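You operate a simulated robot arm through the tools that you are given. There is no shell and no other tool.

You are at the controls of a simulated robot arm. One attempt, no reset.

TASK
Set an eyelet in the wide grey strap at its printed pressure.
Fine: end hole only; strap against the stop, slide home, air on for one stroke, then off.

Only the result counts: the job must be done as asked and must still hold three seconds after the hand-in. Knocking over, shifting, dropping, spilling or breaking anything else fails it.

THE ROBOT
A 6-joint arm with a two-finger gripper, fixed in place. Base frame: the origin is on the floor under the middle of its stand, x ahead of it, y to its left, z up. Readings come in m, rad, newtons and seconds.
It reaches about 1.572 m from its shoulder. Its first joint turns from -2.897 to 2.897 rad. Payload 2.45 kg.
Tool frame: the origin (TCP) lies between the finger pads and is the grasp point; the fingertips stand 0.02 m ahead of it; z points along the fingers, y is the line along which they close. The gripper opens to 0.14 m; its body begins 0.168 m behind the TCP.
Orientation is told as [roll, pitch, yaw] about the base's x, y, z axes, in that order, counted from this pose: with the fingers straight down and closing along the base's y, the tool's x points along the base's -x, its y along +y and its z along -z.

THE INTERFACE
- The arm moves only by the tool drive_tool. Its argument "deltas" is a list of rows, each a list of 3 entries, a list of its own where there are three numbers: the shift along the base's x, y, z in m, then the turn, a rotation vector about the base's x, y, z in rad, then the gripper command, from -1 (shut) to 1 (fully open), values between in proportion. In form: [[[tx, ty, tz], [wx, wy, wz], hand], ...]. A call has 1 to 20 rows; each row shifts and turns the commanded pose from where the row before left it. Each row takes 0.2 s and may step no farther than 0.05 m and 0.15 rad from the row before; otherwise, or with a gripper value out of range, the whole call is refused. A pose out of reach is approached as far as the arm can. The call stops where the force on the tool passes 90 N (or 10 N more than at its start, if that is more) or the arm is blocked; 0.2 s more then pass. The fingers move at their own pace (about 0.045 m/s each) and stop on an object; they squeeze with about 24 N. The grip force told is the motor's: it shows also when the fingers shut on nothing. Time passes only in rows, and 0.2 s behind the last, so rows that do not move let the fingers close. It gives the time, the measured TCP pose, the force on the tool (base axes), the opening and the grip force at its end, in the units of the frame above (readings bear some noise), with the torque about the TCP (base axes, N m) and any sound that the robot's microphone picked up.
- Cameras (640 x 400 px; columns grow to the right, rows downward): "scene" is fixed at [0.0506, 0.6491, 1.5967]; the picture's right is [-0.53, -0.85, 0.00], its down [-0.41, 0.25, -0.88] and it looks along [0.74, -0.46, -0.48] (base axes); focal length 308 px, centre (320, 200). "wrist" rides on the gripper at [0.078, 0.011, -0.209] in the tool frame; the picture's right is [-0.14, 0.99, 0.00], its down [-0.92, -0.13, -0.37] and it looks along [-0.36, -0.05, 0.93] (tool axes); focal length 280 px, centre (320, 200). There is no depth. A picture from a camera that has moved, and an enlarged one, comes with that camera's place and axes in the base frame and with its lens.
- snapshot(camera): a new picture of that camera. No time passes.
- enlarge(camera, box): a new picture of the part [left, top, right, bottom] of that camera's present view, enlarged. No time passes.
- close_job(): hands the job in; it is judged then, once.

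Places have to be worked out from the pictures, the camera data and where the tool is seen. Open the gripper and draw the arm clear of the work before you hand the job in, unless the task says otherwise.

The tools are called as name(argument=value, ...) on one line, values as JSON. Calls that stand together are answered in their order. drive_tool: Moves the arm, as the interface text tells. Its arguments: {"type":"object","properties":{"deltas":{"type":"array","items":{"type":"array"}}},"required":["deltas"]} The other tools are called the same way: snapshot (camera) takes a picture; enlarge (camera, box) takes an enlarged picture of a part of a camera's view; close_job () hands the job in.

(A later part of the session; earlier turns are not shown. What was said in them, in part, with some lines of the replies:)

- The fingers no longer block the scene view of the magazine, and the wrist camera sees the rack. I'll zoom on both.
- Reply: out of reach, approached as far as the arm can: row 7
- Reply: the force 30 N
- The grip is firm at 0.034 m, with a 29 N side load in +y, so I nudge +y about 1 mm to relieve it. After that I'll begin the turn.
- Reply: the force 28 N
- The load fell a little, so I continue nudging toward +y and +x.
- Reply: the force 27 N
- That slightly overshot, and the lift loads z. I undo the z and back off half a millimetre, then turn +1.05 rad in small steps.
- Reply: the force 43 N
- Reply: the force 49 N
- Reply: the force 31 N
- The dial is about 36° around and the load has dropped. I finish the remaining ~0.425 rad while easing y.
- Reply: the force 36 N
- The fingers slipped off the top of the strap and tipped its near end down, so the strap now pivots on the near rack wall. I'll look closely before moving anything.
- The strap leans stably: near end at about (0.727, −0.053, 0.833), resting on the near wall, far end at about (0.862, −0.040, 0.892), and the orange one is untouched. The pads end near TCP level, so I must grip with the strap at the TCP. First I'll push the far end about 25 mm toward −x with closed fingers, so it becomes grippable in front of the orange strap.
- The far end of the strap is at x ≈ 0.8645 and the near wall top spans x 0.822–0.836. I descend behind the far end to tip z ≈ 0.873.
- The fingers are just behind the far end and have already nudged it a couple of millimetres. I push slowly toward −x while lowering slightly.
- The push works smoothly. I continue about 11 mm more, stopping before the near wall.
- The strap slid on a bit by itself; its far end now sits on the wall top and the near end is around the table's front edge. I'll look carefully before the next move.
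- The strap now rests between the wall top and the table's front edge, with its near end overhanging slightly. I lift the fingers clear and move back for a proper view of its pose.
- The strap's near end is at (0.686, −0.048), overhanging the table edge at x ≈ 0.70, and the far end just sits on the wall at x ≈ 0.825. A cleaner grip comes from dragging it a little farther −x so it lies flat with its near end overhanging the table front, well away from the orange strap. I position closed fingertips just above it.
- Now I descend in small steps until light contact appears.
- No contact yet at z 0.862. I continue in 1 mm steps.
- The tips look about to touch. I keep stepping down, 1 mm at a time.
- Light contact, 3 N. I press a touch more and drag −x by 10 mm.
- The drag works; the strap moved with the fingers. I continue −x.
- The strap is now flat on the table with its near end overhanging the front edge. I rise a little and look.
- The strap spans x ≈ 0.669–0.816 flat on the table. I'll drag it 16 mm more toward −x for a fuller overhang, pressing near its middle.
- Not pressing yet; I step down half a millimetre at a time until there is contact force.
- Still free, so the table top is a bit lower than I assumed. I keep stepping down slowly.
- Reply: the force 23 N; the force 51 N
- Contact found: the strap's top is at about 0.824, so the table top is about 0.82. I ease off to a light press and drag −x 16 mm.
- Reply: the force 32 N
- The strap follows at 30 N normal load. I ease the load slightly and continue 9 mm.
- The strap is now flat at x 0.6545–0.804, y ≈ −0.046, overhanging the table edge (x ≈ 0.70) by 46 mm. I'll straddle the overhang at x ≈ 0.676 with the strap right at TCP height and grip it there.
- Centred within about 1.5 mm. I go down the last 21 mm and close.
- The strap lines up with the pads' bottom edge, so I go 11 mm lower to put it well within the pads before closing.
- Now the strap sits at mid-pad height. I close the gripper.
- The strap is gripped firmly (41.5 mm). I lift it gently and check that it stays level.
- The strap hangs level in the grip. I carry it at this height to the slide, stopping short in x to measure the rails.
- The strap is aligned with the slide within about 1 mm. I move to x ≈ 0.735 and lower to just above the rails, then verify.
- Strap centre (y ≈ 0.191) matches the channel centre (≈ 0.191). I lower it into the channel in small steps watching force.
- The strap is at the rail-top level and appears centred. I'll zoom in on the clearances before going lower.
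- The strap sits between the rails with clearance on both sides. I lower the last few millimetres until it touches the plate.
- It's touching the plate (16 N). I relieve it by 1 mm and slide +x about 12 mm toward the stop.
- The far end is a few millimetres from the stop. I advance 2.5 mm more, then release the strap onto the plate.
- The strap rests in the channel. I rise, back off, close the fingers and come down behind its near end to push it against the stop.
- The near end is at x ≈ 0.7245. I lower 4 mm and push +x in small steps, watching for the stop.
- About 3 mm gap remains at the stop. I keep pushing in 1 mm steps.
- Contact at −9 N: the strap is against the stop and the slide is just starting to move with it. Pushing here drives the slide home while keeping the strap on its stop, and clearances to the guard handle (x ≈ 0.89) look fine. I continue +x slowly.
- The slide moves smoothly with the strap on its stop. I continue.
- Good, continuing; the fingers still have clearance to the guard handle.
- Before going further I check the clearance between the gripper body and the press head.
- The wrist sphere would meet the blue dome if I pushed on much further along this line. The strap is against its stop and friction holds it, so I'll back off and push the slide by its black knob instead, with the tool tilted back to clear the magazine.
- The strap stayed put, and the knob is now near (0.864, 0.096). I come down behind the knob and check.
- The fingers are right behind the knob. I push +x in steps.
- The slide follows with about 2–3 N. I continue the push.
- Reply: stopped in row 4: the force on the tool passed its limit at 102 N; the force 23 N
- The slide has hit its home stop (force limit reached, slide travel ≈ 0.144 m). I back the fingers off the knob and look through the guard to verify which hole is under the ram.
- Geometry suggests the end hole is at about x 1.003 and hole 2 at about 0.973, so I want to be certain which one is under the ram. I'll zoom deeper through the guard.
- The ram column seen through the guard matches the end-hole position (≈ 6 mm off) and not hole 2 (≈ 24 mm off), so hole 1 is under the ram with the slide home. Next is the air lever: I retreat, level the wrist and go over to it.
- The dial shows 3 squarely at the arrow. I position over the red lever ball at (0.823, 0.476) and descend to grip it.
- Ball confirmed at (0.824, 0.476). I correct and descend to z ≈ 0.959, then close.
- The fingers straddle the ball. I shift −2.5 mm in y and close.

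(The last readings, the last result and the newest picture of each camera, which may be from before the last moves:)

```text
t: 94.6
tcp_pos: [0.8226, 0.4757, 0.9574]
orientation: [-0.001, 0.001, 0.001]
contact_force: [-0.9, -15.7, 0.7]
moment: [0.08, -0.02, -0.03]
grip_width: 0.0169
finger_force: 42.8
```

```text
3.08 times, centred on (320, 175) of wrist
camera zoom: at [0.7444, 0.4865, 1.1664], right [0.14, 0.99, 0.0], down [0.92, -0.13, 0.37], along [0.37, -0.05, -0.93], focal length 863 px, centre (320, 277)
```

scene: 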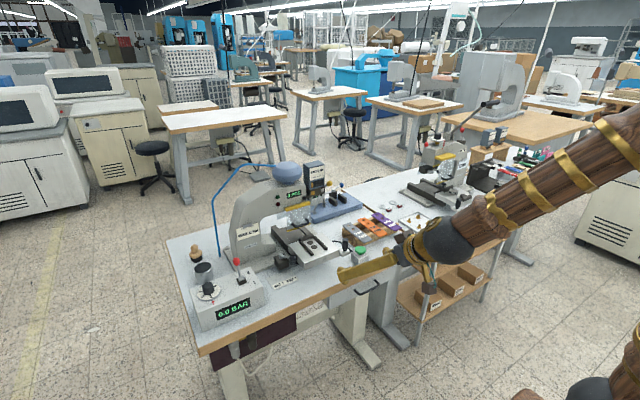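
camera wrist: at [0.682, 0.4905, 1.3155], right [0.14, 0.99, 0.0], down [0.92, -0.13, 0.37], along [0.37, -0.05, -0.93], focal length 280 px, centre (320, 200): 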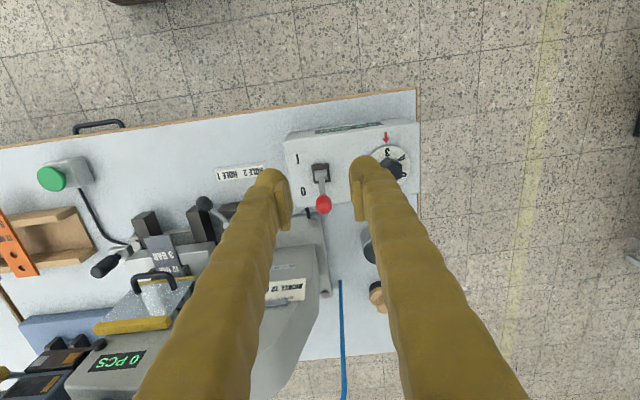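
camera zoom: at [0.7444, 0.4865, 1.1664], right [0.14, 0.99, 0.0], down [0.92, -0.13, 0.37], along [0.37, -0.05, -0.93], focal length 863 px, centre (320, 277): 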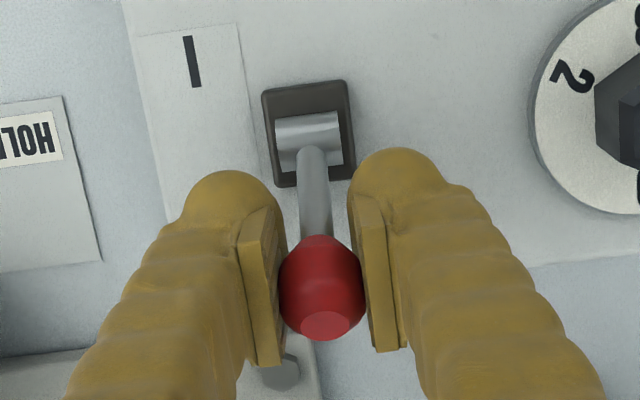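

The ball is gripped. I swing it toward "I" (−x) along its arc, half way first.

drive_tool(deltas=[[[-0.006, -0.0007, 0.002], [0, 0, 0], -1], [[-0.006, 0, 0.0015], [0, 0, 0], -1], [[-0.006, 0, 0.001], [0, 0, 0], -1], [[-0.006, 0, 0.0005], [0, 0, 0], -1]])

enlarge(camera="scene", box=[190, 230, 270, 320])

```text
t: 95.6
tcp_pos: [0.8002, 0.4758, 0.9642]
orientation: [-0.002, -0.002, 0.003]
contact_force: [21.9, -20.8, 2.6]
moment: [0.05, -0.97, -0.2]
grip_width: 0.0168
finger_force: 42.3
```

```text
4.44 times, centred on (230, 275) of scene
camera zoom: at [0.0506, 0.6491, 1.5967], right [-0.53, -0.85, 0.0], down [-0.41, 0.25, -0.88], along [0.74, -0.46, -0.48], focal length 1370 px, centre (720, -133)
```

zoom: 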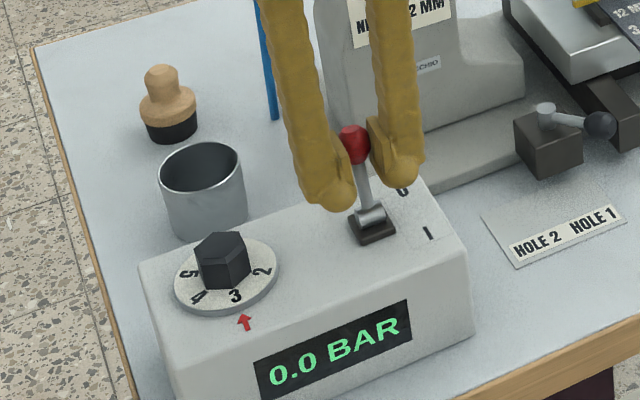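

The lever is about upright with a 22 N restoring force. I continue to the I side.

drive_tool(deltas=[[[-0.006, 0.0005, -0.0005], [0, 0, 0], -1], [[-0.006, 0, -0.001], [0, 0, 0], -1], [[-0.006, 0, -0.0015], [0, 0, 0], -1], [[-0.005, 0, -0.002], [0, 0, 0], -1]])

enlarge(camera="scene", box=[190, 230, 270, 320])

```text
t: 96.6
tcp_pos: [0.7748, 0.4772, 0.96]
orientation: [-0.002, 0.0, 0.003]
contact_force: [0.0, 0.3, -0.9]
moment: [0.02, 0.0, 0.01]
grip_width: 0.0
finger_force: 29.1
```

```text
4.44 times, centred on (230, 275) of scene
camera zoom: at [0.0506, 0.6491, 1.5967], right [-0.53, -0.85, 0.0], down [-0.41, 0.25, -0.88], along [0.74, -0.46, -0.48], focal length 1370 px, centre (720, -133)
```

zoom: 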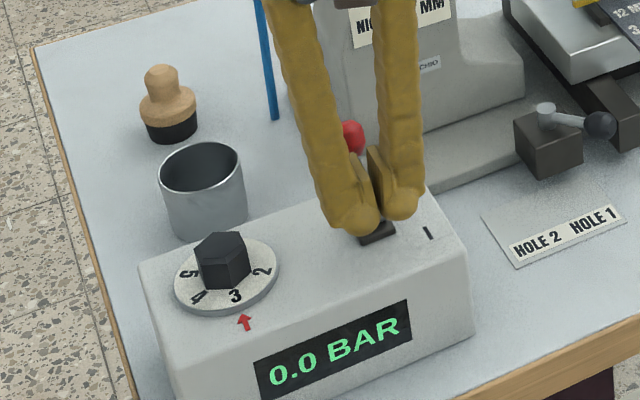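

The fingers slipped off the ball. I rise and look at where the lever sits, then push it with closed fingers from its far side.

drive_tool(deltas=[[[-0.01, 0, 0.02], [0, 0, 0], -1], [[0, 0, 0.045], [0, 0, 0], -1], [[0, 0, 0.03], [0, 0, 0], -1], [[0, 0, 0], [0, 0, 0], -1]])

enlarge(camera="scene", box=[190, 230, 270, 320])

snapshot(camera="wrist")

```text
t: 97.6
tcp_pos: [0.7653, 0.4773, 1.0522]
orientation: [-0.001, 0.0, 0.002]
contact_force: [0.5, -0.4, -0.8]
moment: [0.02, 0.02, 0.01]
grip_width: 0.0001
finger_force: 30.0
```

```text
4.44 times, centred on (230, 275) of scene
camera zoom: at [0.0506, 0.6491, 1.5967], right [-0.53, -0.85, 0.0], down [-0.41, 0.25, -0.88], along [0.74, -0.46, -0.48], focal length 1370 px, centre (720, -133)
```

zoom: 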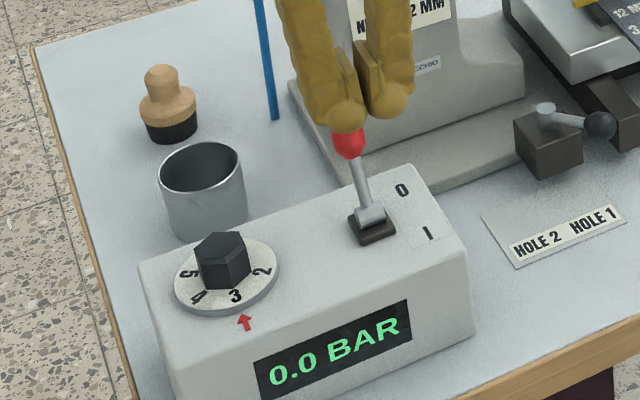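

```text
taken
camera wrist: at [0.688, 0.4883, 1.261], right [0.14, 0.99, 0.0], down [0.92, -0.13, 0.37], along [0.37, -0.05, -0.93], focal length 280 px, centre (320, 200)
```

wrist: 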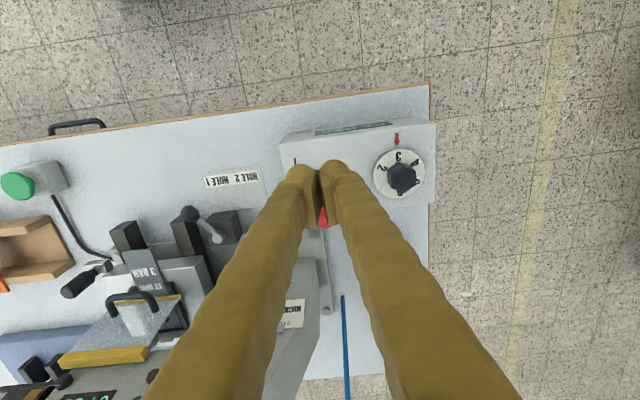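

The lever has swung back to "0". I check the space on its far (+x) side for a closed-finger push.

enlarge(camera="wrist", box=[200, 150, 420, 340])

enlarge(camera="scene", box=[210, 200, 290, 280])

```text
2.11 times, centred on (310, 245) of wrist
camera zoom: at [0.688, 0.4883, 1.261], right [0.14, 0.99, 0.0], down [0.92, -0.13, 0.37], along [0.37, -0.05, -0.93], focal length 590 px, centre (341, 105)
```

zoom: 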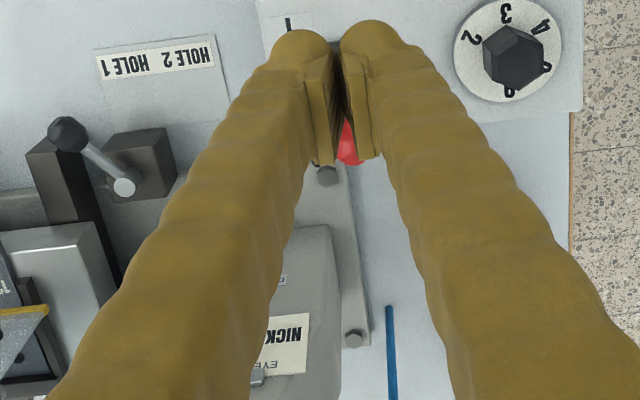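

```text
5.00 times, centred on (250, 240) of scene
camera zoom: at [0.0506, 0.6491, 1.5967], right [-0.53, -0.85, 0.0], down [-0.41, 0.25, -0.88], along [0.74, -0.46, -0.48], focal length 1542 px, centre (670, 0)
```

zoom: 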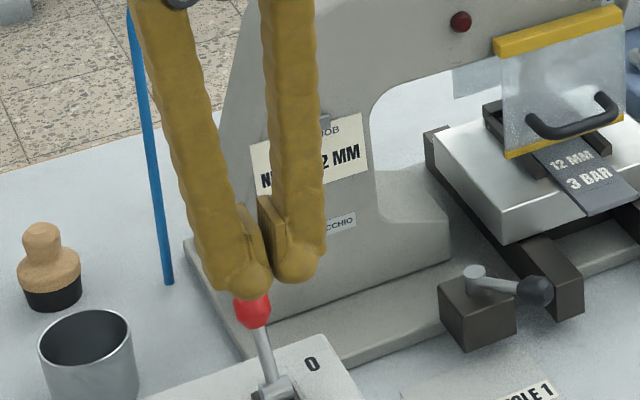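

The press column is at x ≈ 0.96, so there's room behind the lever. I move over it with closed fingers and come down on its +x side.

drive_tool(deltas=[[[0.037, -0.0005, 0], [0, 0, 0], -1], [[0.037, -0.0005, 0], [0, 0, 0], -1], [[0.034, -0.0005, 0], [0, 0, 0], -1], [[0, 0, -0.04], [0, 0, 0], -1], [[0, 0, -0.035], [0, 0, 0], -1], [[0, 0, 0], [0, 0, 0], -1]])

enlarge(camera="scene", box=[200, 220, 270, 300])

enlarge(camera="wrist", box=[240, 80, 400, 240])

```text
t: 99.0
tcp_pos: [0.8726, 0.4752, 0.9787]
orientation: [-0.002, 0.0, 0.002]
contact_force: [0.2, -0.4, 0.6]
moment: [0.0, 0.01, -0.01]
grip_width: 0.0
finger_force: 29.1
```

```text
5.00 times, centred on (235, 260) of scene
camera zoom: at [0.0506, 0.6491, 1.5967], right [-0.53, -0.85, 0.0], down [-0.41, 0.25, -0.88], along [0.74, -0.46, -0.48], focal length 1542 px, centre (745, -100)
```

zoom: 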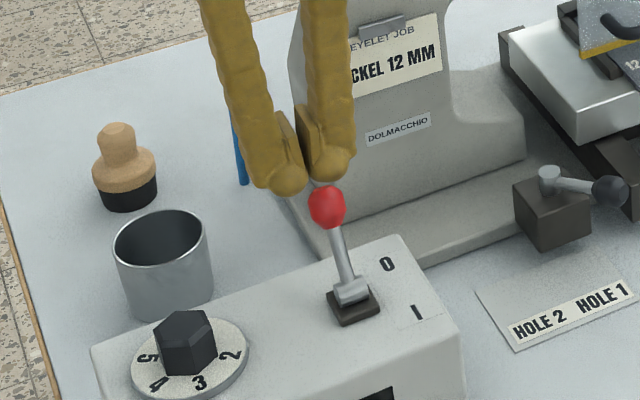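

```text
2.50 times, centred on (320, 160) of wrist
camera zoom: at [0.7945, 0.4868, 1.1879], right [0.14, 0.99, 0.0], down [0.92, -0.13, 0.37], along [0.37, -0.05, -0.93], focal length 701 px, centre (320, 300)
```

zoom: 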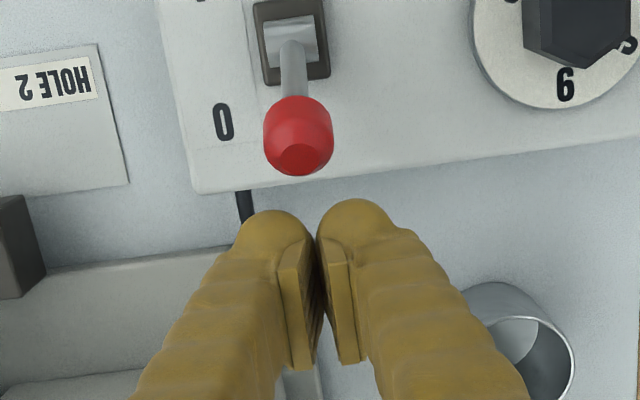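

Aligned behind the ball. I push −x in steps.

drive_tool(deltas=[[[-0.006, 0, 0], [0, 0, 0], -1], [[-0.006, 0, 0], [0, 0, 0], -1], [[-0.006, 0, 0], [0, 0, 0], -1], [[-0.006, 0, 0], [0, 0, 0], -1], [[-0.006, 0, 0], [0, 0, 0], -1]])

enlarge(camera="scene", box=[190, 220, 270, 310])

```text
t: 100.2
tcp_pos: [0.8438, 0.4753, 0.9791]
orientation: [-0.002, 0.0, 0.002]
contact_force: [1.4, -1.9, 0.1]
moment: [-0.03, -0.01, 0.07]
grip_width: 0.0
finger_force: 29.4
```

```text
4.44 times, centred on (230, 265) of scene
camera zoom: at [0.0506, 0.6491, 1.5967], right [-0.53, -0.85, 0.0], down [-0.41, 0.25, -0.88], along [0.74, -0.46, -0.48], focal length 1370 px, centre (720, -89)
```

zoom: 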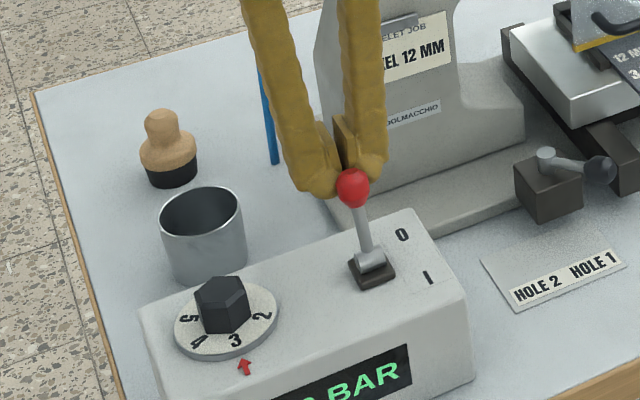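

The lever is moving with little force. I continue.

drive_tool(deltas=[[[-0.006, 0, 0], [0, 0, 0], -1], [[-0.006, 0, 0], [0, 0, 0], -1], [[-0.006, 0, 0], [0, 0, 0], -1], [[-0.006, 0, 0], [0, 0, 0], -1]])

enlarge(camera="scene", box=[190, 230, 270, 320])

```text
t: 101.2
tcp_pos: [0.8191, 0.4741, 0.9791]
orientation: [0.0, 0.0, 0.002]
contact_force: [0.4, -0.5, 0.6]
moment: [-0.02, 0.0, 0.0]
grip_width: 0.0
finger_force: 29.3
```

```text
4.44 times, centred on (230, 275) of scene
camera zoom: at [0.0506, 0.6491, 1.5967], right [-0.53, -0.85, 0.0], down [-0.41, 0.25, -0.88], along [0.74, -0.46, -0.48], focal length 1370 px, centre (720, -133)
```

zoom: 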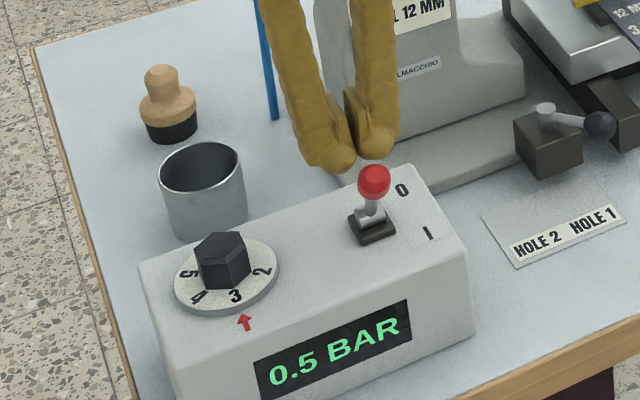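

The lever has snapped to I and the display is climbing (0.5 BAR). I retreat upward and let the pressure settle.

drive_tool(deltas=[[[0.01, 0, 0.02], [0, 0, 0], -1], [[0, 0, 0.05], [0, 0, 0], -1], [[0, 0, 0.05], [0, 0, 0], -1], [[0, 0, 0], [0, 0, 0], -1], [[0, 0, 0], [0, 0, 0], -1], [[0, 0, 0], [0, 0, 0], -1], [[0, 0, 0], [0, 0, 0], -1], [[0, 0, 0], [0, 0, 0], -1]])

enlarge(camera="scene", box=[190, 220, 320, 320])

```text
t: 103.0
tcp_pos: [0.8327, 0.4742, 1.0985]
orientation: [-0.002, 0.0, 0.001]
contact_force: [0.0, -0.4, 0.7]
moment: [-0.03, -0.03, 0.0]
grip_width: 0.0
finger_force: 28.8
```

```text
4.00 times, centred on (255, 270) of scene
camera zoom: at [0.0506, 0.6491, 1.5967], right [-0.53, -0.85, 0.0], down [-0.41, 0.25, -0.88], along [0.74, -0.46, -0.48], focal length 1233 px, centre (580, -80)
```

zoom: 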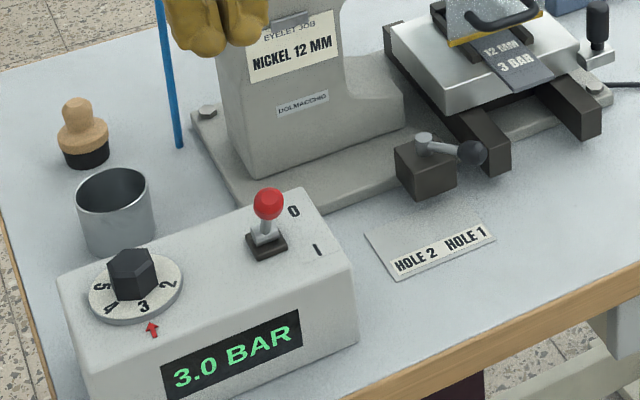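

The display reads 3.0 BAR. On the way to the button I'll stop in front of the slide to confirm the strap is still against its stop.

drive_tool(deltas=[[[-0.045, 0, 0.01], [0, 0, 0], -1], [[-0.045, 0, 0], [0, 0, 0], -1], [[-0.045, 0, 0], [0, 0, 0], -1], [[0, -0.047, 0], [0, 0, 0], -1], [[0, -0.047, 0], [0, 0, 0], -1], [[0, -0.047, 0], [0, 0, 0], -1], [[0, -0.047, 0], [0, 0, 0], -1], [[0, -0.047, 0], [0, 0, 0], 1], [[0, -0.047, 0], [0, 0, 0], 1], [[0, 0, 0], [0, 0, 0], 1], [[0, 0, 0], [0, 0, 0], 1]])

snapshot(camera="wrist")

enlarge(camera="wrist", box=[240, 220, 400, 360])

enlarge(camera="scene", box=[265, 170, 345, 250])

```text
t: 105.4
tcp_pos: [0.6976, 0.1933, 1.1087]
orientation: [-0.001, 0.0, 0.004]
contact_force: [-1.0, 0.5, -0.2]
moment: [-0.03, -0.02, -0.01]
grip_width: 0.0876
finger_force: 0.0
```

```text
taken
camera wrist: at [0.6179, 0.2049, 1.3164], right [0.14, 0.99, 0.0], down [0.92, -0.13, 0.37], along [0.37, -0.05, -0.93], focal length 280 px, centre (320, 200)
```

wrist: 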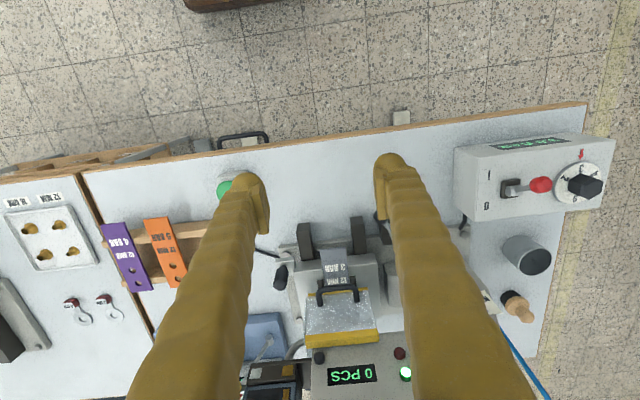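

```text
2.86 times, centred on (320, 290) of wrist
camera zoom: at [0.6179, 0.2049, 1.3164], right [0.14, 0.99, 0.0], down [0.92, -0.13, 0.37], along [0.37, -0.05, -0.93], focal length 801 px, centre (320, -57)
```

zoom: 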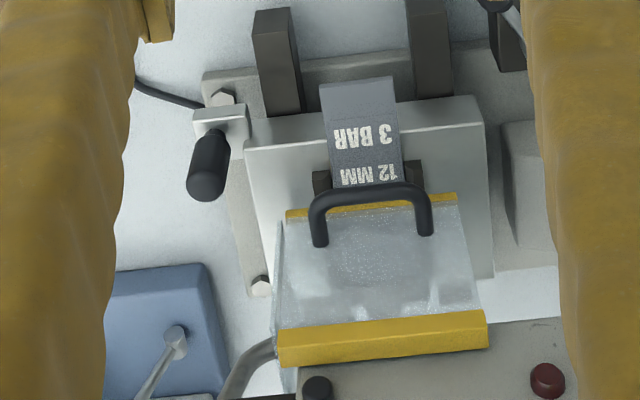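

```text
5.00 times, centred on (305, 210) of scene
camera zoom: at [0.0506, 0.6491, 1.5967], right [-0.53, -0.85, 0.0], down [-0.41, 0.25, -0.88], along [0.74, -0.46, -0.48], focal length 1542 px, centre (395, 150)
```

zoom: 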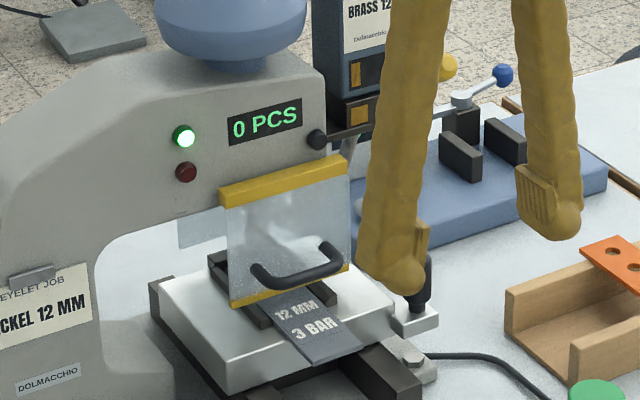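

The green ready light on the head is lit, and the strap overhangs the plate by 38 mm, as expected when on the stop. I'll make sure with a light nudge on its near end using closed fingers before the stroke.

drive_tool(deltas=[[[0.035, -0.001, -0.03], [0, 0, 0], -1], [[0.035, -0.001, -0.03], [0, 0, 0], -1], [[0.032, 0, -0.03], [0, 0, 0], -1], [[0, 0, -0.04], [0, 0, 0], -1], [[0, 0, -0.04], [0, 0, 0], -1], [[0, 0, -0.04], [0, 0, 0], -1], [[0, 0, 0], [0, 0, 0], -1]])

enlarge(camera="wrist", box=[240, 120, 400, 300])

enlarge(camera="scene", box=[265, 180, 355, 270])

```text
t: 107.0
tcp_pos: [0.7982, 0.1919, 0.8994]
orientation: [-0.002, 0.001, 0.002]
contact_force: [-0.5, 0.2, -0.7]
moment: [-0.05, 0.02, -0.02]
grip_width: 0.0
finger_force: 24.2
```

```text
2.22 times, centred on (320, 210) of wrist
camera zoom: at [0.7187, 0.2023, 1.1072], right [0.14, 0.99, 0.0], down [0.92, -0.13, 0.37], along [0.37, -0.05, -0.93], focal length 623 px, centre (320, 178)
```

zoom: 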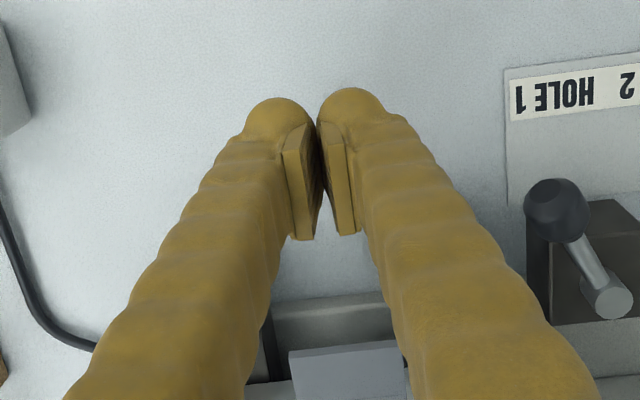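

```text
4.44 times, centred on (310, 225) of scene
camera zoom: at [0.0506, 0.6491, 1.5967], right [-0.53, -0.85, 0.0], down [-0.41, 0.25, -0.88], along [0.74, -0.46, -0.48], focal length 1370 px, centre (364, 89)
```

zoom: 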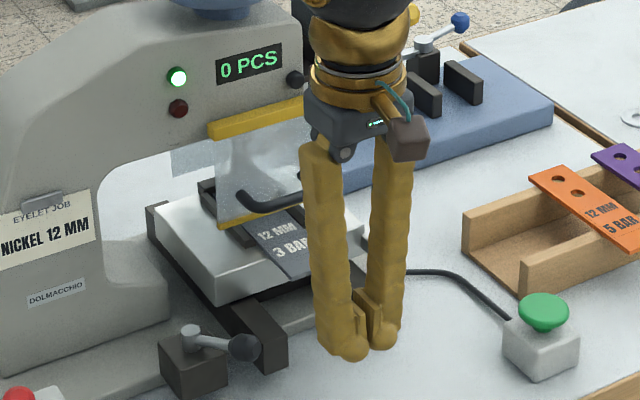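

The near end is at x ≈ 0.868. I approach and nudge in small steps.

drive_tool(deltas=[[[0.015, -0.001, -0.002], [0, 0, 0], -1], [[0.015, 0, 0], [0, 0, 0], -1], [[0.01, 0, 0], [0, 0, 0], -1], [[0.005, 0, 0], [0, 0, 0], -1]])

drive_tool(deltas=[[[0.002, 0, 0], [0, 0, 0], -1], [[0.002, 0, 0], [0, 0, 0], -1]])

drive_tool(deltas=[[[0.0015, 0, 0], [0, 0, 0], -1]])

```text
t: 108.0
tcp_pos: [0.8427, 0.189, 0.8978]
orientation: [0.0, -0.001, 0.001]
contact_force: [0.3, -0.8, 0.0]
moment: [-0.01, -0.01, -0.02]
grip_width: 0.0
finger_force: 23.8
```

```text
t: 108.6
tcp_pos: [0.8451, 0.1886, 0.897]
orientation: [-0.002, 0.001, 0.001]
contact_force: [0.2, -0.9, 0.7]
moment: [-0.02, -0.01, 0.0]
grip_width: 0.0
finger_force: 24.0
```

```text
t: 109.0
tcp_pos: [0.8469, 0.1888, 0.8969]
orientation: [0.0, 0.0, 0.002]
contact_force: [0.4, 0.2, 0.6]
moment: [0.0, -0.01, 0.02]
grip_width: 0.0
finger_force: 23.8
```

drive_tool(deltas=[[[0.0015, 0, 0], [0, 0, 0], -1]])

drive_tool(deltas=[[[0.0015, 0, 0], [0, 0, 0], -1]])

drive_tool(deltas=[[[0.001, 0, 0], [0, 0, 0], -1]])

drive_tool(deltas=[[[0.001, 0, 0], [0, 0, 0], -1]])

enlarge(camera="scene", box=[280, 190, 340, 250])

```text
t: 109.4
tcp_pos: [0.8481, 0.1891, 0.8975]
orientation: [-0.001, 0.001, 0.003]
contact_force: [0.1, 0.3, 0.0]
moment: [-0.03, 0.0, 0.02]
grip_width: 0.0
finger_force: 24.3
```

```text
t: 109.8
tcp_pos: [0.8509, 0.1887, 0.8961]
orientation: [-0.001, -0.001, 0.001]
contact_force: [-0.5, 0.1, -0.5]
moment: [0.01, -0.01, -0.01]
grip_width: 0.0002
finger_force: 23.5
```

```text
t: 110.2
tcp_pos: [0.8527, 0.1886, 0.8976]
orientation: [0.0, 0.001, 0.001]
contact_force: [0.2, -0.6, 0.2]
moment: [0.02, -0.05, 0.02]
grip_width: 0.0002
finger_force: 24.1
```

```text
t: 110.6
tcp_pos: [0.8547, 0.1881, 0.8971]
orientation: [-0.002, 0.001, 0.002]
contact_force: [0.2, -0.2, 0.4]
moment: [0.06, -0.01, 0.0]
grip_width: 0.0001
finger_force: 23.9
```

```text
6.67 times, centred on (310, 220) of scene
camera zoom: at [0.0506, 0.6491, 1.5967], right [-0.53, -0.85, 0.0], down [-0.41, 0.25, -0.88], along [0.74, -0.46, -0.48], focal length 2055 px, centre (387, 67)
```

zoom: 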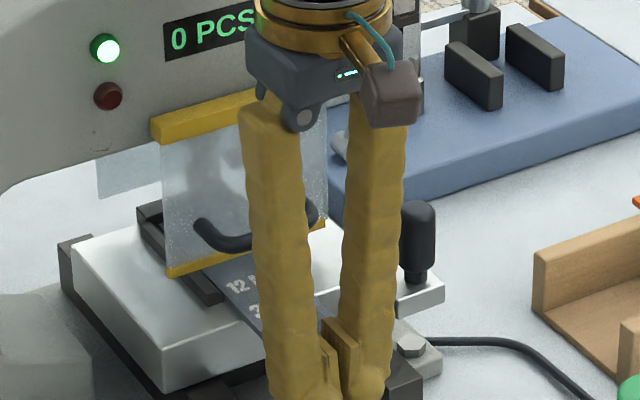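

drive_tool(deltas=[[[0.001, 0, 0], [0, 0, 0], -1]])

drive_tool(deltas=[[[0.001, 0, 0], [0, 0, 0], -1]])

drive_tool(deltas=[[[0.001, 0, 0], [0, 0, 0], -1]])

drive_tool(deltas=[[[0.001, 0, 0], [0, 0, 0], -1]])

```text
t: 111.0
tcp_pos: [0.8523, 0.1885, 0.8968]
orientation: [-0.003, -0.001, 0.002]
contact_force: [-1.4, -0.5, 1.0]
moment: [0.01, -0.01, -0.04]
grip_width: 0.006
finger_force: 22.8
```

```text
t: 111.4
tcp_pos: [0.8547, 0.1889, 0.8967]
orientation: [-0.002, 0.0, 0.002]
contact_force: [-10.2, -0.1, 0.3]
moment: [0.0, -0.14, -0.02]
grip_width: 0.006
finger_force: 23.9
```

```text
t: 111.8
tcp_pos: [0.8554, 0.1905, 0.8969]
orientation: [-0.003, 0.002, 0.002]
contact_force: [-28.4, -1.3, 1.0]
moment: [0.02, -0.32, -0.04]
grip_width: 0.006
finger_force: 23.5
```

```text
t: 112.2
tcp_pos: [0.8549, 0.1889, 0.8963]
orientation: [-0.001, 0.002, 0.001]
contact_force: [-50.9, -1.4, 0.9]
moment: [0.03, -0.56, -0.06]
grip_width: 0.0059
finger_force: 24.6
```

Solid contact, −50 N with the slide hard home: the strap is firmly against the stop. I back away and go to the green button, aiming the fingertip balls at its centre.

drive_tool(deltas=[[[-0.005, 0, 0], [0, 0, 0], -1], [[-0.03, 0, 0], [0, 0, 0], -1], [[-0.03, 0, 0.03], [0, 0, 0], -1], [[-0.03, -0.01, 0.04], [0, 0, 0], -1], [[0, -0.04, 0.02], [0, 0, 0], -1], [[0, -0.04, 0], [0, 0, 0], -1], [[0, -0.04, 0], [0, 0, 0], -1], [[0.013, -0.03, -0.01], [0, 0, 0], -1], [[0, 0, -0.02], [0, 0, 0], -1], [[0, 0, 0], [0, 0, 0], -1]])

enlarge(camera="wrist", box=[240, 80, 400, 240])

enlarge(camera="scene", box=[290, 180, 400, 280])

```text
refused: row 4 steps farther than a row can; nothing moved
```

```text
2.50 times, centred on (320, 160) of wrist
camera zoom: at [0.7772, 0.2008, 1.1048], right [0.14, 0.99, 0.0], down [0.92, -0.13, 0.37], along [0.36, -0.05, -0.93], focal length 701 px, centre (320, 300)
```

zoom: 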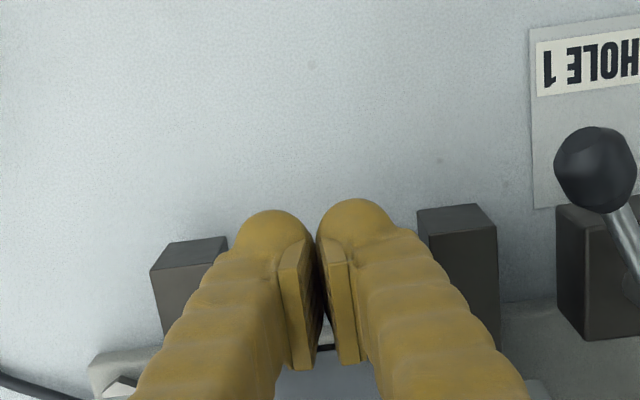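

```text
4.00 times, centred on (345, 230) of scene
camera zoom: at [0.0506, 0.6491, 1.5967], right [-0.53, -0.85, 0.0], down [-0.41, 0.25, -0.88], along [0.74, -0.46, -0.48], focal length 1233 px, centre (220, 80)
```

zoom: 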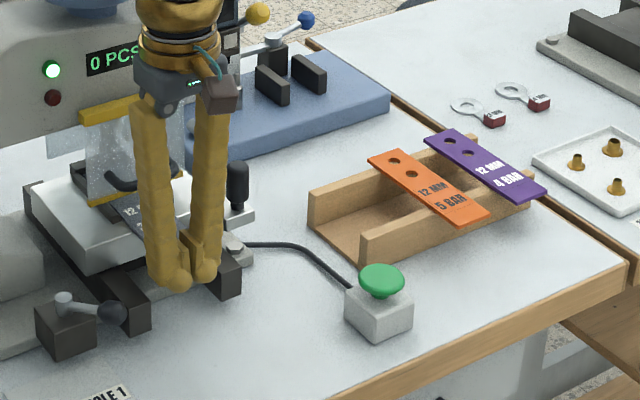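

One step was too long; I resend it with shorter rows.

drive_tool(deltas=[[[-0.005, 0, 0], [0, 0, 0], -1], [[-0.03, 0, 0], [0, 0, 0], -1], [[-0.03, 0, 0.03], [0, 0, 0], -1], [[-0.02, -0.01, 0.04], [0, 0, 0], -1], [[0, -0.04, 0.02], [0, 0, 0], -1], [[0, -0.04, 0], [0, 0, 0], -1], [[0, -0.04, 0], [0, 0, 0], -1], [[0.0026, -0.029, -0.02], [0, 0, 0], -1], [[0, 0, -0.03], [0, 0, 0], -1], [[0, 0, 0], [0, 0, 0], -1]])

enlarge(camera="wrist", box=[240, 80, 400, 240])

enlarge(camera="scene", box=[290, 180, 400, 280])

```text
t: 114.4
tcp_pos: [0.7727, 0.0314, 0.9361]
orientation: [-0.003, 0.0, 0.003]
contact_force: [0.5, 0.2, -0.4]
moment: [-0.01, -0.04, -0.03]
grip_width: 0.0001
finger_force: 23.6
```

```text
2.50 times, centred on (320, 160) of wrist
camera zoom: at [0.694, 0.0424, 1.1436], right [0.14, 0.99, 0.0], down [0.92, -0.13, 0.37], along [0.37, -0.05, -0.93], focal length 701 px, centre (320, 300)
```

zoom: 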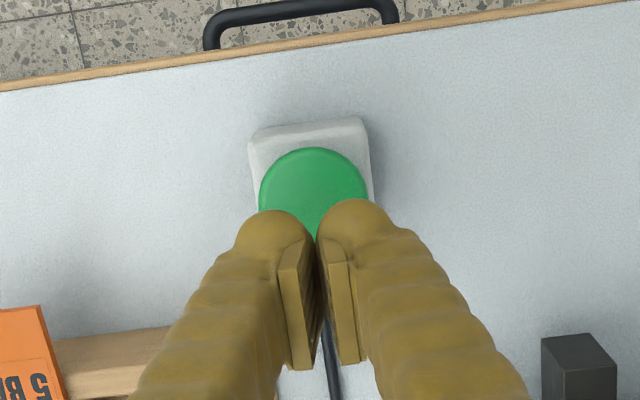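

```text
4.00 times, centred on (345, 230) of scene
camera zoom: at [0.0506, 0.6491, 1.5967], right [-0.53, -0.85, 0.0], down [-0.41, 0.25, -0.88], along [0.74, -0.46, -0.48], focal length 1233 px, centre (220, 80)
```

zoom: 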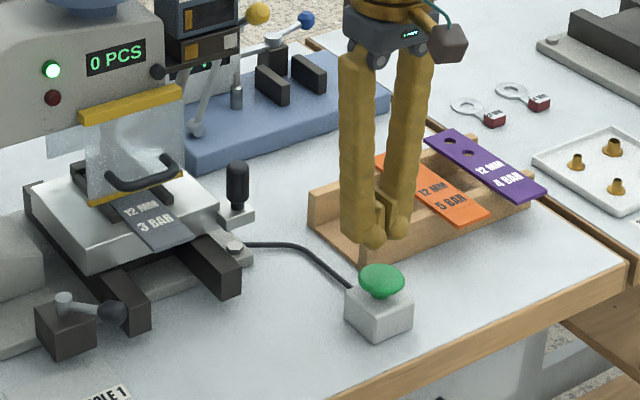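

The fingertip balls are centred over the button (0.757, 0.031). I come down to just above it.

drive_tool(deltas=[[[0, 0, -0.02], [0, 0, 0], -1], [[0, 0, -0.014], [0, 0, 0], -1], [[0, 0, 0], [0, 0, 0], -1]])

drive_tool(deltas=[[[0, 0, -0.002], [0, 0, 0], -1], [[0, 0, -0.002], [0, 0, 0], -1]])

enlarge(camera="scene", box=[340, 220, 390, 270])

```text
t: 115.2
tcp_pos: [0.7741, 0.03, 0.9021]
orientation: [-0.001, 0.0, 0.001]
contact_force: [-0.3, 0.6, 0.5]
moment: [0.0, 0.04, 0.02]
grip_width: 0.0001
finger_force: 24.0
```

```text
t: 115.8
tcp_pos: [0.7731, 0.0311, 0.8987]
orientation: [-0.001, -0.001, 0.001]
contact_force: [-0.2, 0.0, -0.4]
moment: [0.0, 0.04, 0.0]
grip_width: 0.0
finger_force: 24.3
```

```text
8.00 times, centred on (365, 245) of scene
camera zoom: at [0.0506, 0.6491, 1.5967], right [-0.53, -0.85, 0.0], down [-0.41, 0.25, -0.88], along [0.74, -0.46, -0.48], focal length 2466 px, centre (-40, -160)
```

zoom: 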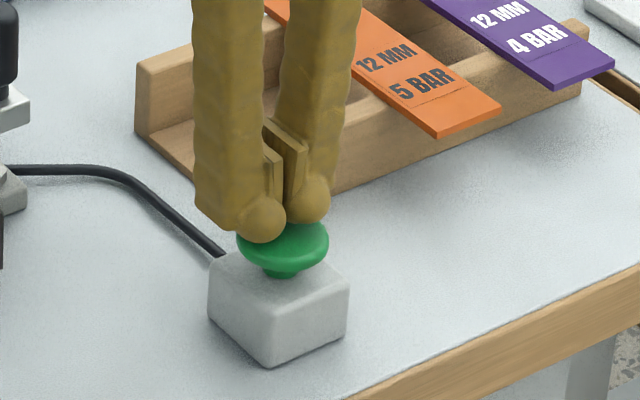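

The tips are just over the button. I press it down about 6 mm and release in one motion.

drive_tool(deltas=[[[0, 0, -0.003], [0, 0, 0], -1], [[0, 0, -0.003], [0, 0, 0], -1], [[0, 0, -0.003], [0, 0, 0], -1], [[0, 0, 0.006], [0, 0, 0], -1], [[0, 0, 0.02], [0, 0, 0], -1]])

enlarge(camera="scene", box=[270, 170, 390, 270])

```text
t: 117.0
tcp_pos: [0.7747, 0.0311, 0.9172]
orientation: [-0.001, 0.0, 0.002]
contact_force: [-0.1, -0.3, 0.8]
moment: [0.0, 0.0, 0.04]
grip_width: 0.0
finger_force: 28.7
heard: click
```

```text
4.00 times, centred on (330, 220) of scene
camera zoom: at [0.0506, 0.6491, 1.5967], right [-0.53, -0.85, 0.0], down [-0.41, 0.25, -0.88], along [0.74, -0.46, -0.48], focal length 1233 px, centre (280, 120)
```

zoom: 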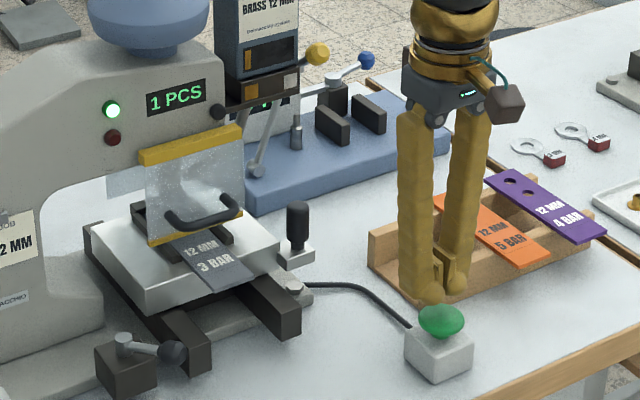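

1 PCS and a click: one stroke done. Now I go back to the air lever and approach it from the −x side to switch it off.

drive_tool(deltas=[[[0, 0, 0.045], [0, 0, 0], -1], [[0, 0, 0.045], [0, 0, 0], -1], [[0, 0, 0.03], [0, 0, 0], -1], [[-0.02, 0.04, 0], [0, 0, 0], -1], [[-0.022, 0.04, 0], [0, 0, 0], -1], [[0, 0.046, 0], [0, 0, 0], -1], [[0, 0.046, 0], [0, 0, 0], -1], [[0, 0.046, 0], [0, 0, 0], -1], [[0, 0.046, 0], [0, 0, 0], -1], [[0, 0.046, 0], [0, 0, 0], -1], [[0, 0.046, 0], [0, 0, 0], -1], [[0, 0.046, 0], [0, 0, 0], -1], [[0, 0.0425, 0], [0, 0, 0], -1], [[0, 0, 0], [0, 0, 0], -1]])

enlarge(camera="wrist", box=[220, 110, 420, 260])

enlarge(camera="scene", box=[190, 200, 320, 310])

```text
t: 120.0
tcp_pos: [0.7339, 0.4732, 1.0368]
orientation: [-0.005, -0.002, 0.003]
contact_force: [-0.1, 0.0, 0.0]
moment: [0.0, 0.02, 0.0]
grip_width: 0.0
finger_force: 29.0
```

```text
2.67 times, centred on (320, 185) of wrist
camera zoom: at [0.6552, 0.4852, 1.2452], right [0.14, 0.99, 0.0], down [0.92, -0.13, 0.37], along [0.37, -0.05, -0.93], focal length 748 px, centre (320, 240)
```

zoom: 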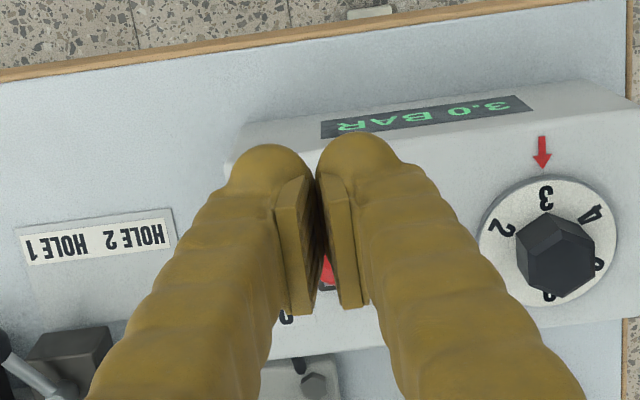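

```text
3.64 times, centred on (255, 255) of scene
camera zoom: at [0.0506, 0.6491, 1.5967], right [-0.53, -0.85, 0.0], down [-0.41, 0.25, -0.88], along [0.74, -0.46, -0.48], focal length 1121 px, centre (556, 0)
```

zoom: 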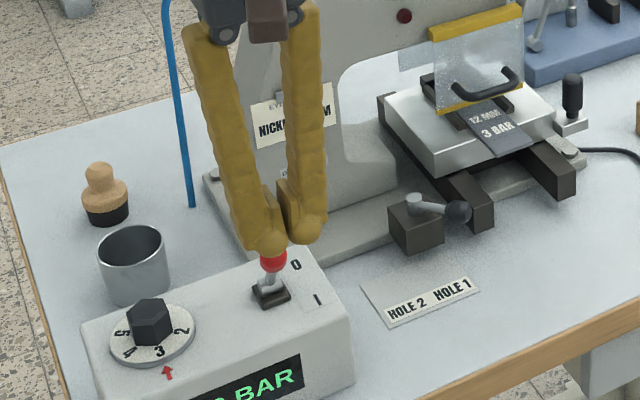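

The lever ball is at about (0.773, 0.474, 0.97), and the fingers are clear on its −x side. I descend and then push +x.

drive_tool(deltas=[[[-0.003, 0.001, -0.03], [0, 0, 0], -1], [[0, 0, -0.03], [0, 0, 0], -1], [[0, 0, -0.012], [0, 0, 0], -1], [[0, 0, 0], [0, 0, 0], -1]])

enlarge(camera="scene", box=[190, 220, 270, 310])

enlarge(camera="wrist", box=[240, 110, 400, 260])

```text
t: 121.0
tcp_pos: [0.7302, 0.4761, 0.9645]
orientation: [-0.003, 0.0, 0.0]
contact_force: [0.3, 0.9, 0.3]
moment: [0.01, -0.01, -0.02]
grip_width: 0.0002
finger_force: 29.3
```

```text
4.44 times, centred on (230, 265) of scene
camera zoom: at [0.0506, 0.6491, 1.5967], right [-0.53, -0.85, 0.0], down [-0.41, 0.25, -0.88], along [0.74, -0.46, -0.48], focal length 1370 px, centre (720, -89)
```

zoom: 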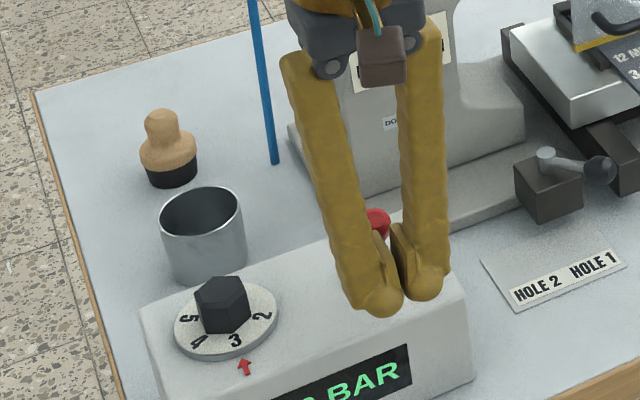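

```text
2.67 times, centred on (320, 185) of wrist
camera zoom: at [0.6512, 0.4877, 1.1729], right [0.14, 0.99, 0.0], down [0.92, -0.13, 0.37], along [0.37, -0.05, -0.93], focal length 748 px, centre (320, 240)
```

zoom: 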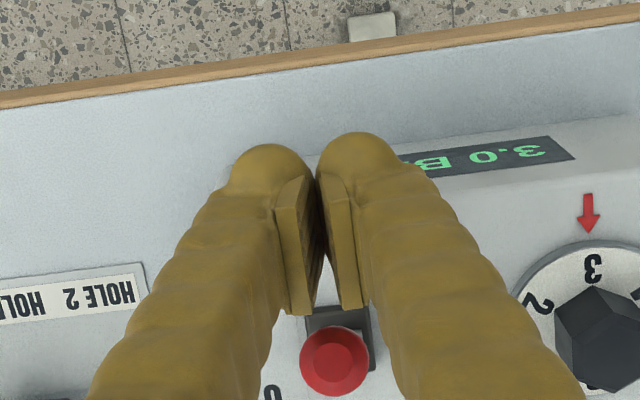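

Aligned on the −x side of the ball. I push +x.

drive_tool(deltas=[[[0.006, 0, 0], [0, 0, 0], -1], [[0.006, 0, 0], [0, 0, 0], -1], [[0.006, 0, 0], [0, 0, 0], -1], [[0.006, 0, 0], [0, 0, 0], -1], [[0.006, 0, 0], [0, 0, 0], -1]])

enlarge(camera="scene", box=[190, 220, 270, 310])

```text
t: 122.2
tcp_pos: [0.7593, 0.4754, 0.9645]
orientation: [-0.001, 0.0, 0.001]
contact_force: [-0.9, -0.6, 0.3]
moment: [-0.01, -0.01, -0.03]
grip_width: 0.0
finger_force: 29.3
```

```text
4.44 times, centred on (230, 265) of scene
camera zoom: at [0.0506, 0.6491, 1.5967], right [-0.53, -0.85, 0.0], down [-0.41, 0.25, -0.88], along [0.74, -0.46, -0.48], focal length 1370 px, centre (720, -89)
```

zoom: 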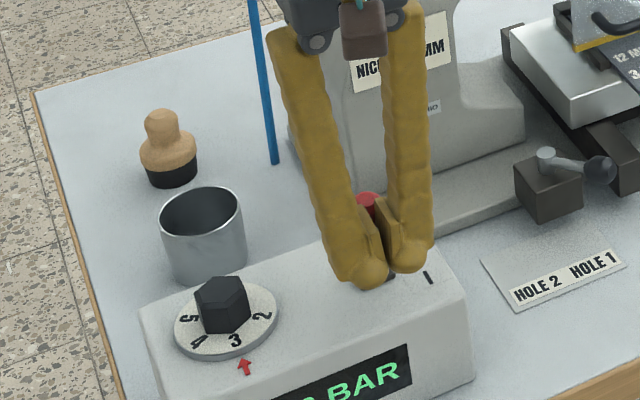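

drive_tool(deltas=[[[0.006, 0, 0], [0, 0, 0], -1], [[0.006, 0, 0], [0, 0, 0], -1], [[0.006, 0, 0], [0, 0, 0], -1], [[0.006, 0, 0], [0, 0, 0], -1]])

enlarge(camera="scene", box=[190, 230, 270, 320])

```text
t: 123.2
tcp_pos: [0.7847, 0.476, 0.9634]
orientation: [-0.001, 0.001, 0.002]
contact_force: [-0.2, -0.3, 0.1]
moment: [0.0, 0.03, 0.0]
grip_width: 0.0
finger_force: 28.9
```

```text
4.44 times, centred on (230, 275) of scene
camera zoom: at [0.0506, 0.6491, 1.5967], right [-0.53, -0.85, 0.0], down [-0.41, 0.25, -0.88], along [0.74, -0.46, -0.48], focal length 1370 px, centre (720, -133)
```

zoom: 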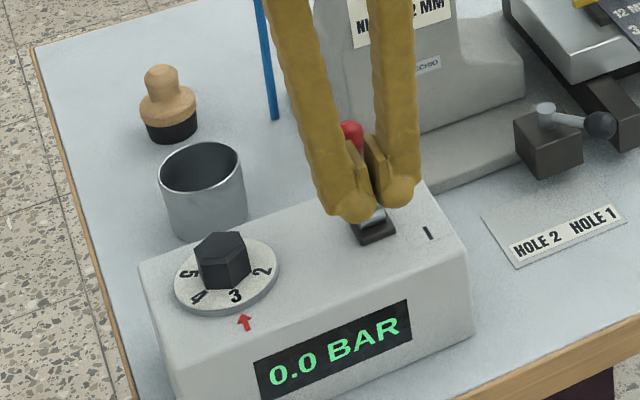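

The air is off: 0.0 BAR and the lever is back at 0. I back the fingers away, rise and check everything.

drive_tool(deltas=[[[-0.01, 0, 0.01], [0, 0, 0], -1], [[-0.01, 0, 0.04], [0, 0, 0], -1], [[0, 0, 0.045], [0, 0, 0], -1], [[-0.03, 0, 0.03], [0, 0, 0], 0], [[-0.04, 0, 0], [0, 0, 0], 1], [[-0.04, -0.01, 0], [0, 0, 0], 1], [[0, -0.045, 0.01], [0, 0, 0], 1], [[0, -0.045, 0.01], [0, 0, 0], 1], [[0, -0.045, 0.01], [0, 0, 0], 1], [[0, -0.045, 0.01], [0, 0, 0], 1], [[0, -0.045, 0.01], [0, 0, 0], 1], [[0, -0.03, 0.01], [0, 0, 0], 1], [[0, 0, 0], [0, 0, 0], 1]])

snapshot(camera="scene")

snapshot(camera="wrist")

enlarge(camera="scene", box=[190, 170, 350, 310])

```text
t: 126.0
tcp_pos: [0.6513, 0.2096, 1.1476]
orientation: [0.0, 0.001, 0.002]
contact_force: [0.1, 0.6, 0.6]
moment: [0.01, 0.0, 0.03]
grip_width: 0.1399
finger_force: 0.1
```

```text
taken
```

scene: 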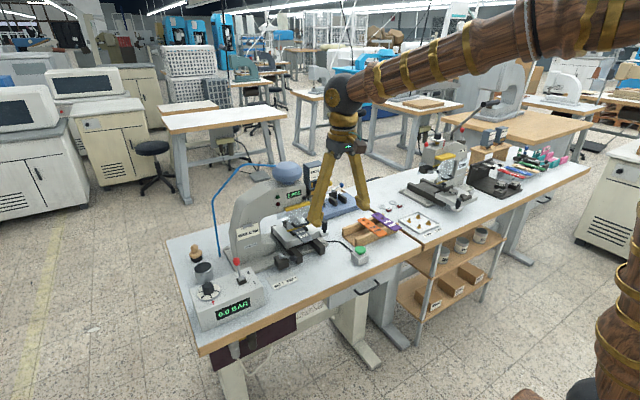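

```text
taken
camera wrist: at [0.5733, 0.2218, 1.3559], right [0.14, 0.99, 0.0], down [0.92, -0.13, 0.37], along [0.37, -0.05, -0.93], focal length 280 px, centre (320, 200)
```

wrist: 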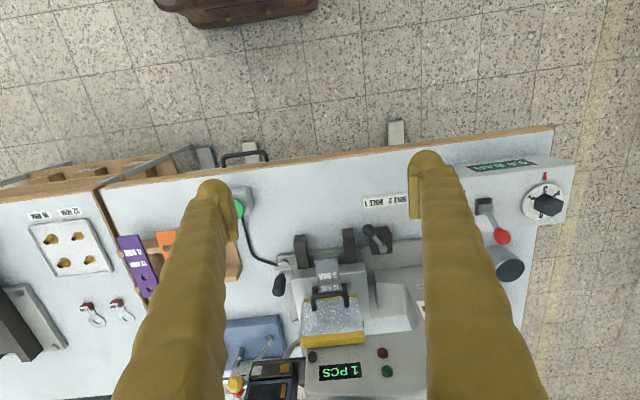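

```text
2.86 times, centred on (270, 240) of scene
camera zoom: at [0.0506, 0.6491, 1.5967], right [-0.53, -0.85, 0.0], down [-0.41, 0.25, -0.88], along [0.74, -0.46, -0.48], focal length 881 px, centre (463, 86)
```

zoom: 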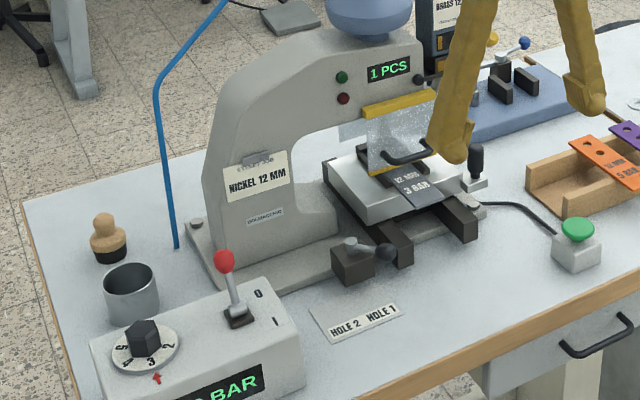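

The count is 1, the air is off and everything else is in place. I take one last zoomed look through the guard and at the other straps before handing in.

enlarge(camera="scene", box=[285, 195, 325, 235])

enlarge(camera="wrist", box=[270, 220, 400, 400])

enlarge(camera="scene", box=[340, 200, 440, 270])

```text
10.00 times, centred on (305, 215) of scene
camera zoom: at [0.0506, 0.6491, 1.5967], right [-0.53, -0.85, 0.0], down [-0.41, 0.25, -0.88], along [0.74, -0.46, -0.48], focal length 3083 px, centre (470, 50)
```

zoom: 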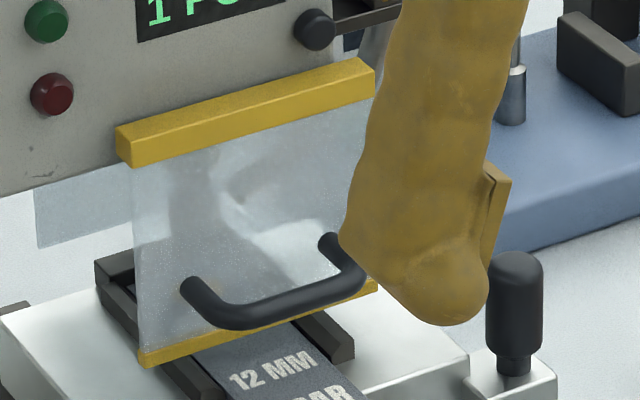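

```text
2.22 times, centred on (335, 310) of wrist
camera zoom: at [0.5733, 0.2218, 1.3559], right [0.14, 0.99, 0.0], down [0.92, -0.13, 0.37], along [0.37, -0.05, -0.93], focal length 623 px, centre (287, -44)
```

zoom: 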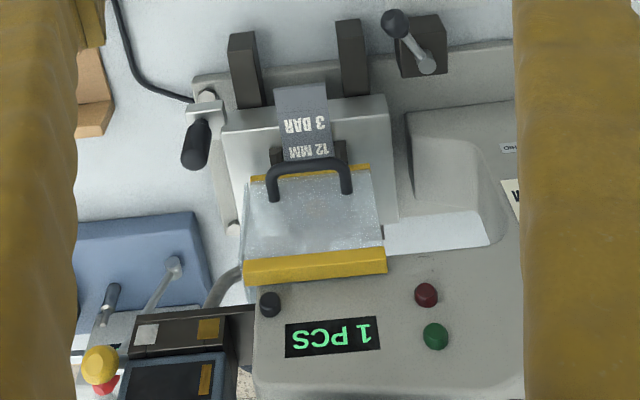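

```text
5.71 times, centred on (390, 235) of scene
camera zoom: at [0.0506, 0.6491, 1.5967], right [-0.53, -0.85, 0.0], down [-0.41, 0.25, -0.88], along [0.74, -0.46, -0.48], focal length 1762 px, centre (-80, 0)
```

zoom: 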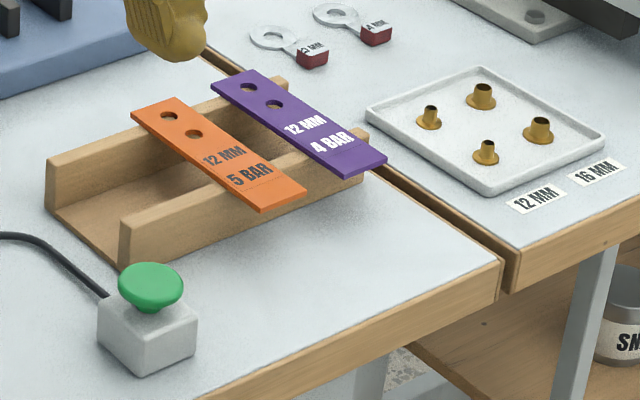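

The orange and purple straps are exactly where they started, the counter reads 1 PCS, the air is off and the slide is home. I lift the open gripper farther clear and then hand in.

drive_tool(deltas=[[[-0.015, 0, 0.04], [0, 0, 0], 1], [[-0.015, 0, 0.04], [0, 0, 0], 1], [[-0.015, 0, 0.04], [0, 0, 0], 1], [[-0.015, 0, 0.03], [0, 0, 0], 1], [[0, 0, 0], [0, 0, 0], 1]])

enlarge(camera="scene", box=[180, 160, 380, 320])

```text
t: 127.2
tcp_pos: [0.5931, 0.2087, 1.3002]
orientation: [-0.003, 0.0, 0.001]
contact_force: [-0.1, -1.1, 0.2]
moment: [0.02, 0.01, 0.02]
grip_width: 0.1401
finger_force: 0.0
```

```text
2.50 times, centred on (280, 240) of scene
camera zoom: at [0.0506, 0.6491, 1.5967], right [-0.53, -0.85, 0.0], down [-0.41, 0.25, -0.88], along [0.74, -0.46, -0.48], focal length 771 px, centre (420, 100)
```

zoom: 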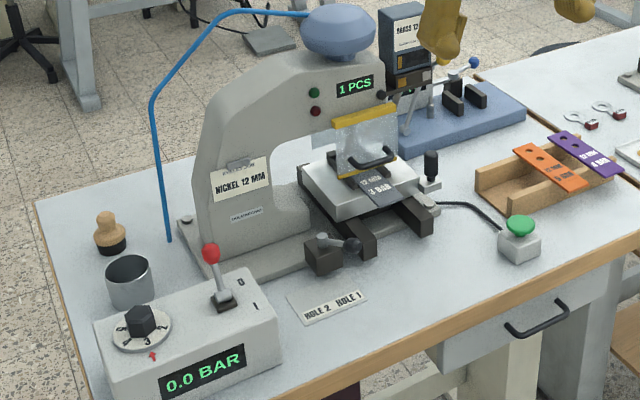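

The final state shows 1 PCS, 0.0 BAR, the lever at 0, the slide home with the strap in place and the arm clear. I hand the job in.

close_job()

```text
The job is handed in.
```

I set one eyelet in the wide grey strap at 3 bar and handed the job in. The press counter reads 1 PCS and the air is off at 0.0 BAR. I could not see the finished eyelet, because the strap is still under the guard.

- **Pressure:** I turned the regulator to 3, the figure printed on the strap. The display showed 3.0 BAR before the stroke.
- **Strap and slide:** The strap was pushed firmly against the stop, with the slide hard home.
- **Hole:** The lever was already pointing to HOLE 1 and I left it there. Measured through the guard, the ram lined up about 6 mm from the end hole and about 24 mm from the other. That points to the end hole, but it is an estimate.
- **Stroke:** One press of the green button.
- **Strap handling:** My first grip slipped and tipped the strap off its rack. I worked it flat to the front edge of the table and gripped it again there. The orange and purple straps are where they started.
- **Eyelet type:** The job card on the press says NICKEL 12 MM, but the magazine fitted is BRASS 12 MM. You didn't ask for a particular eyelet, so I left the magazine alone and the eyelet should be brass.
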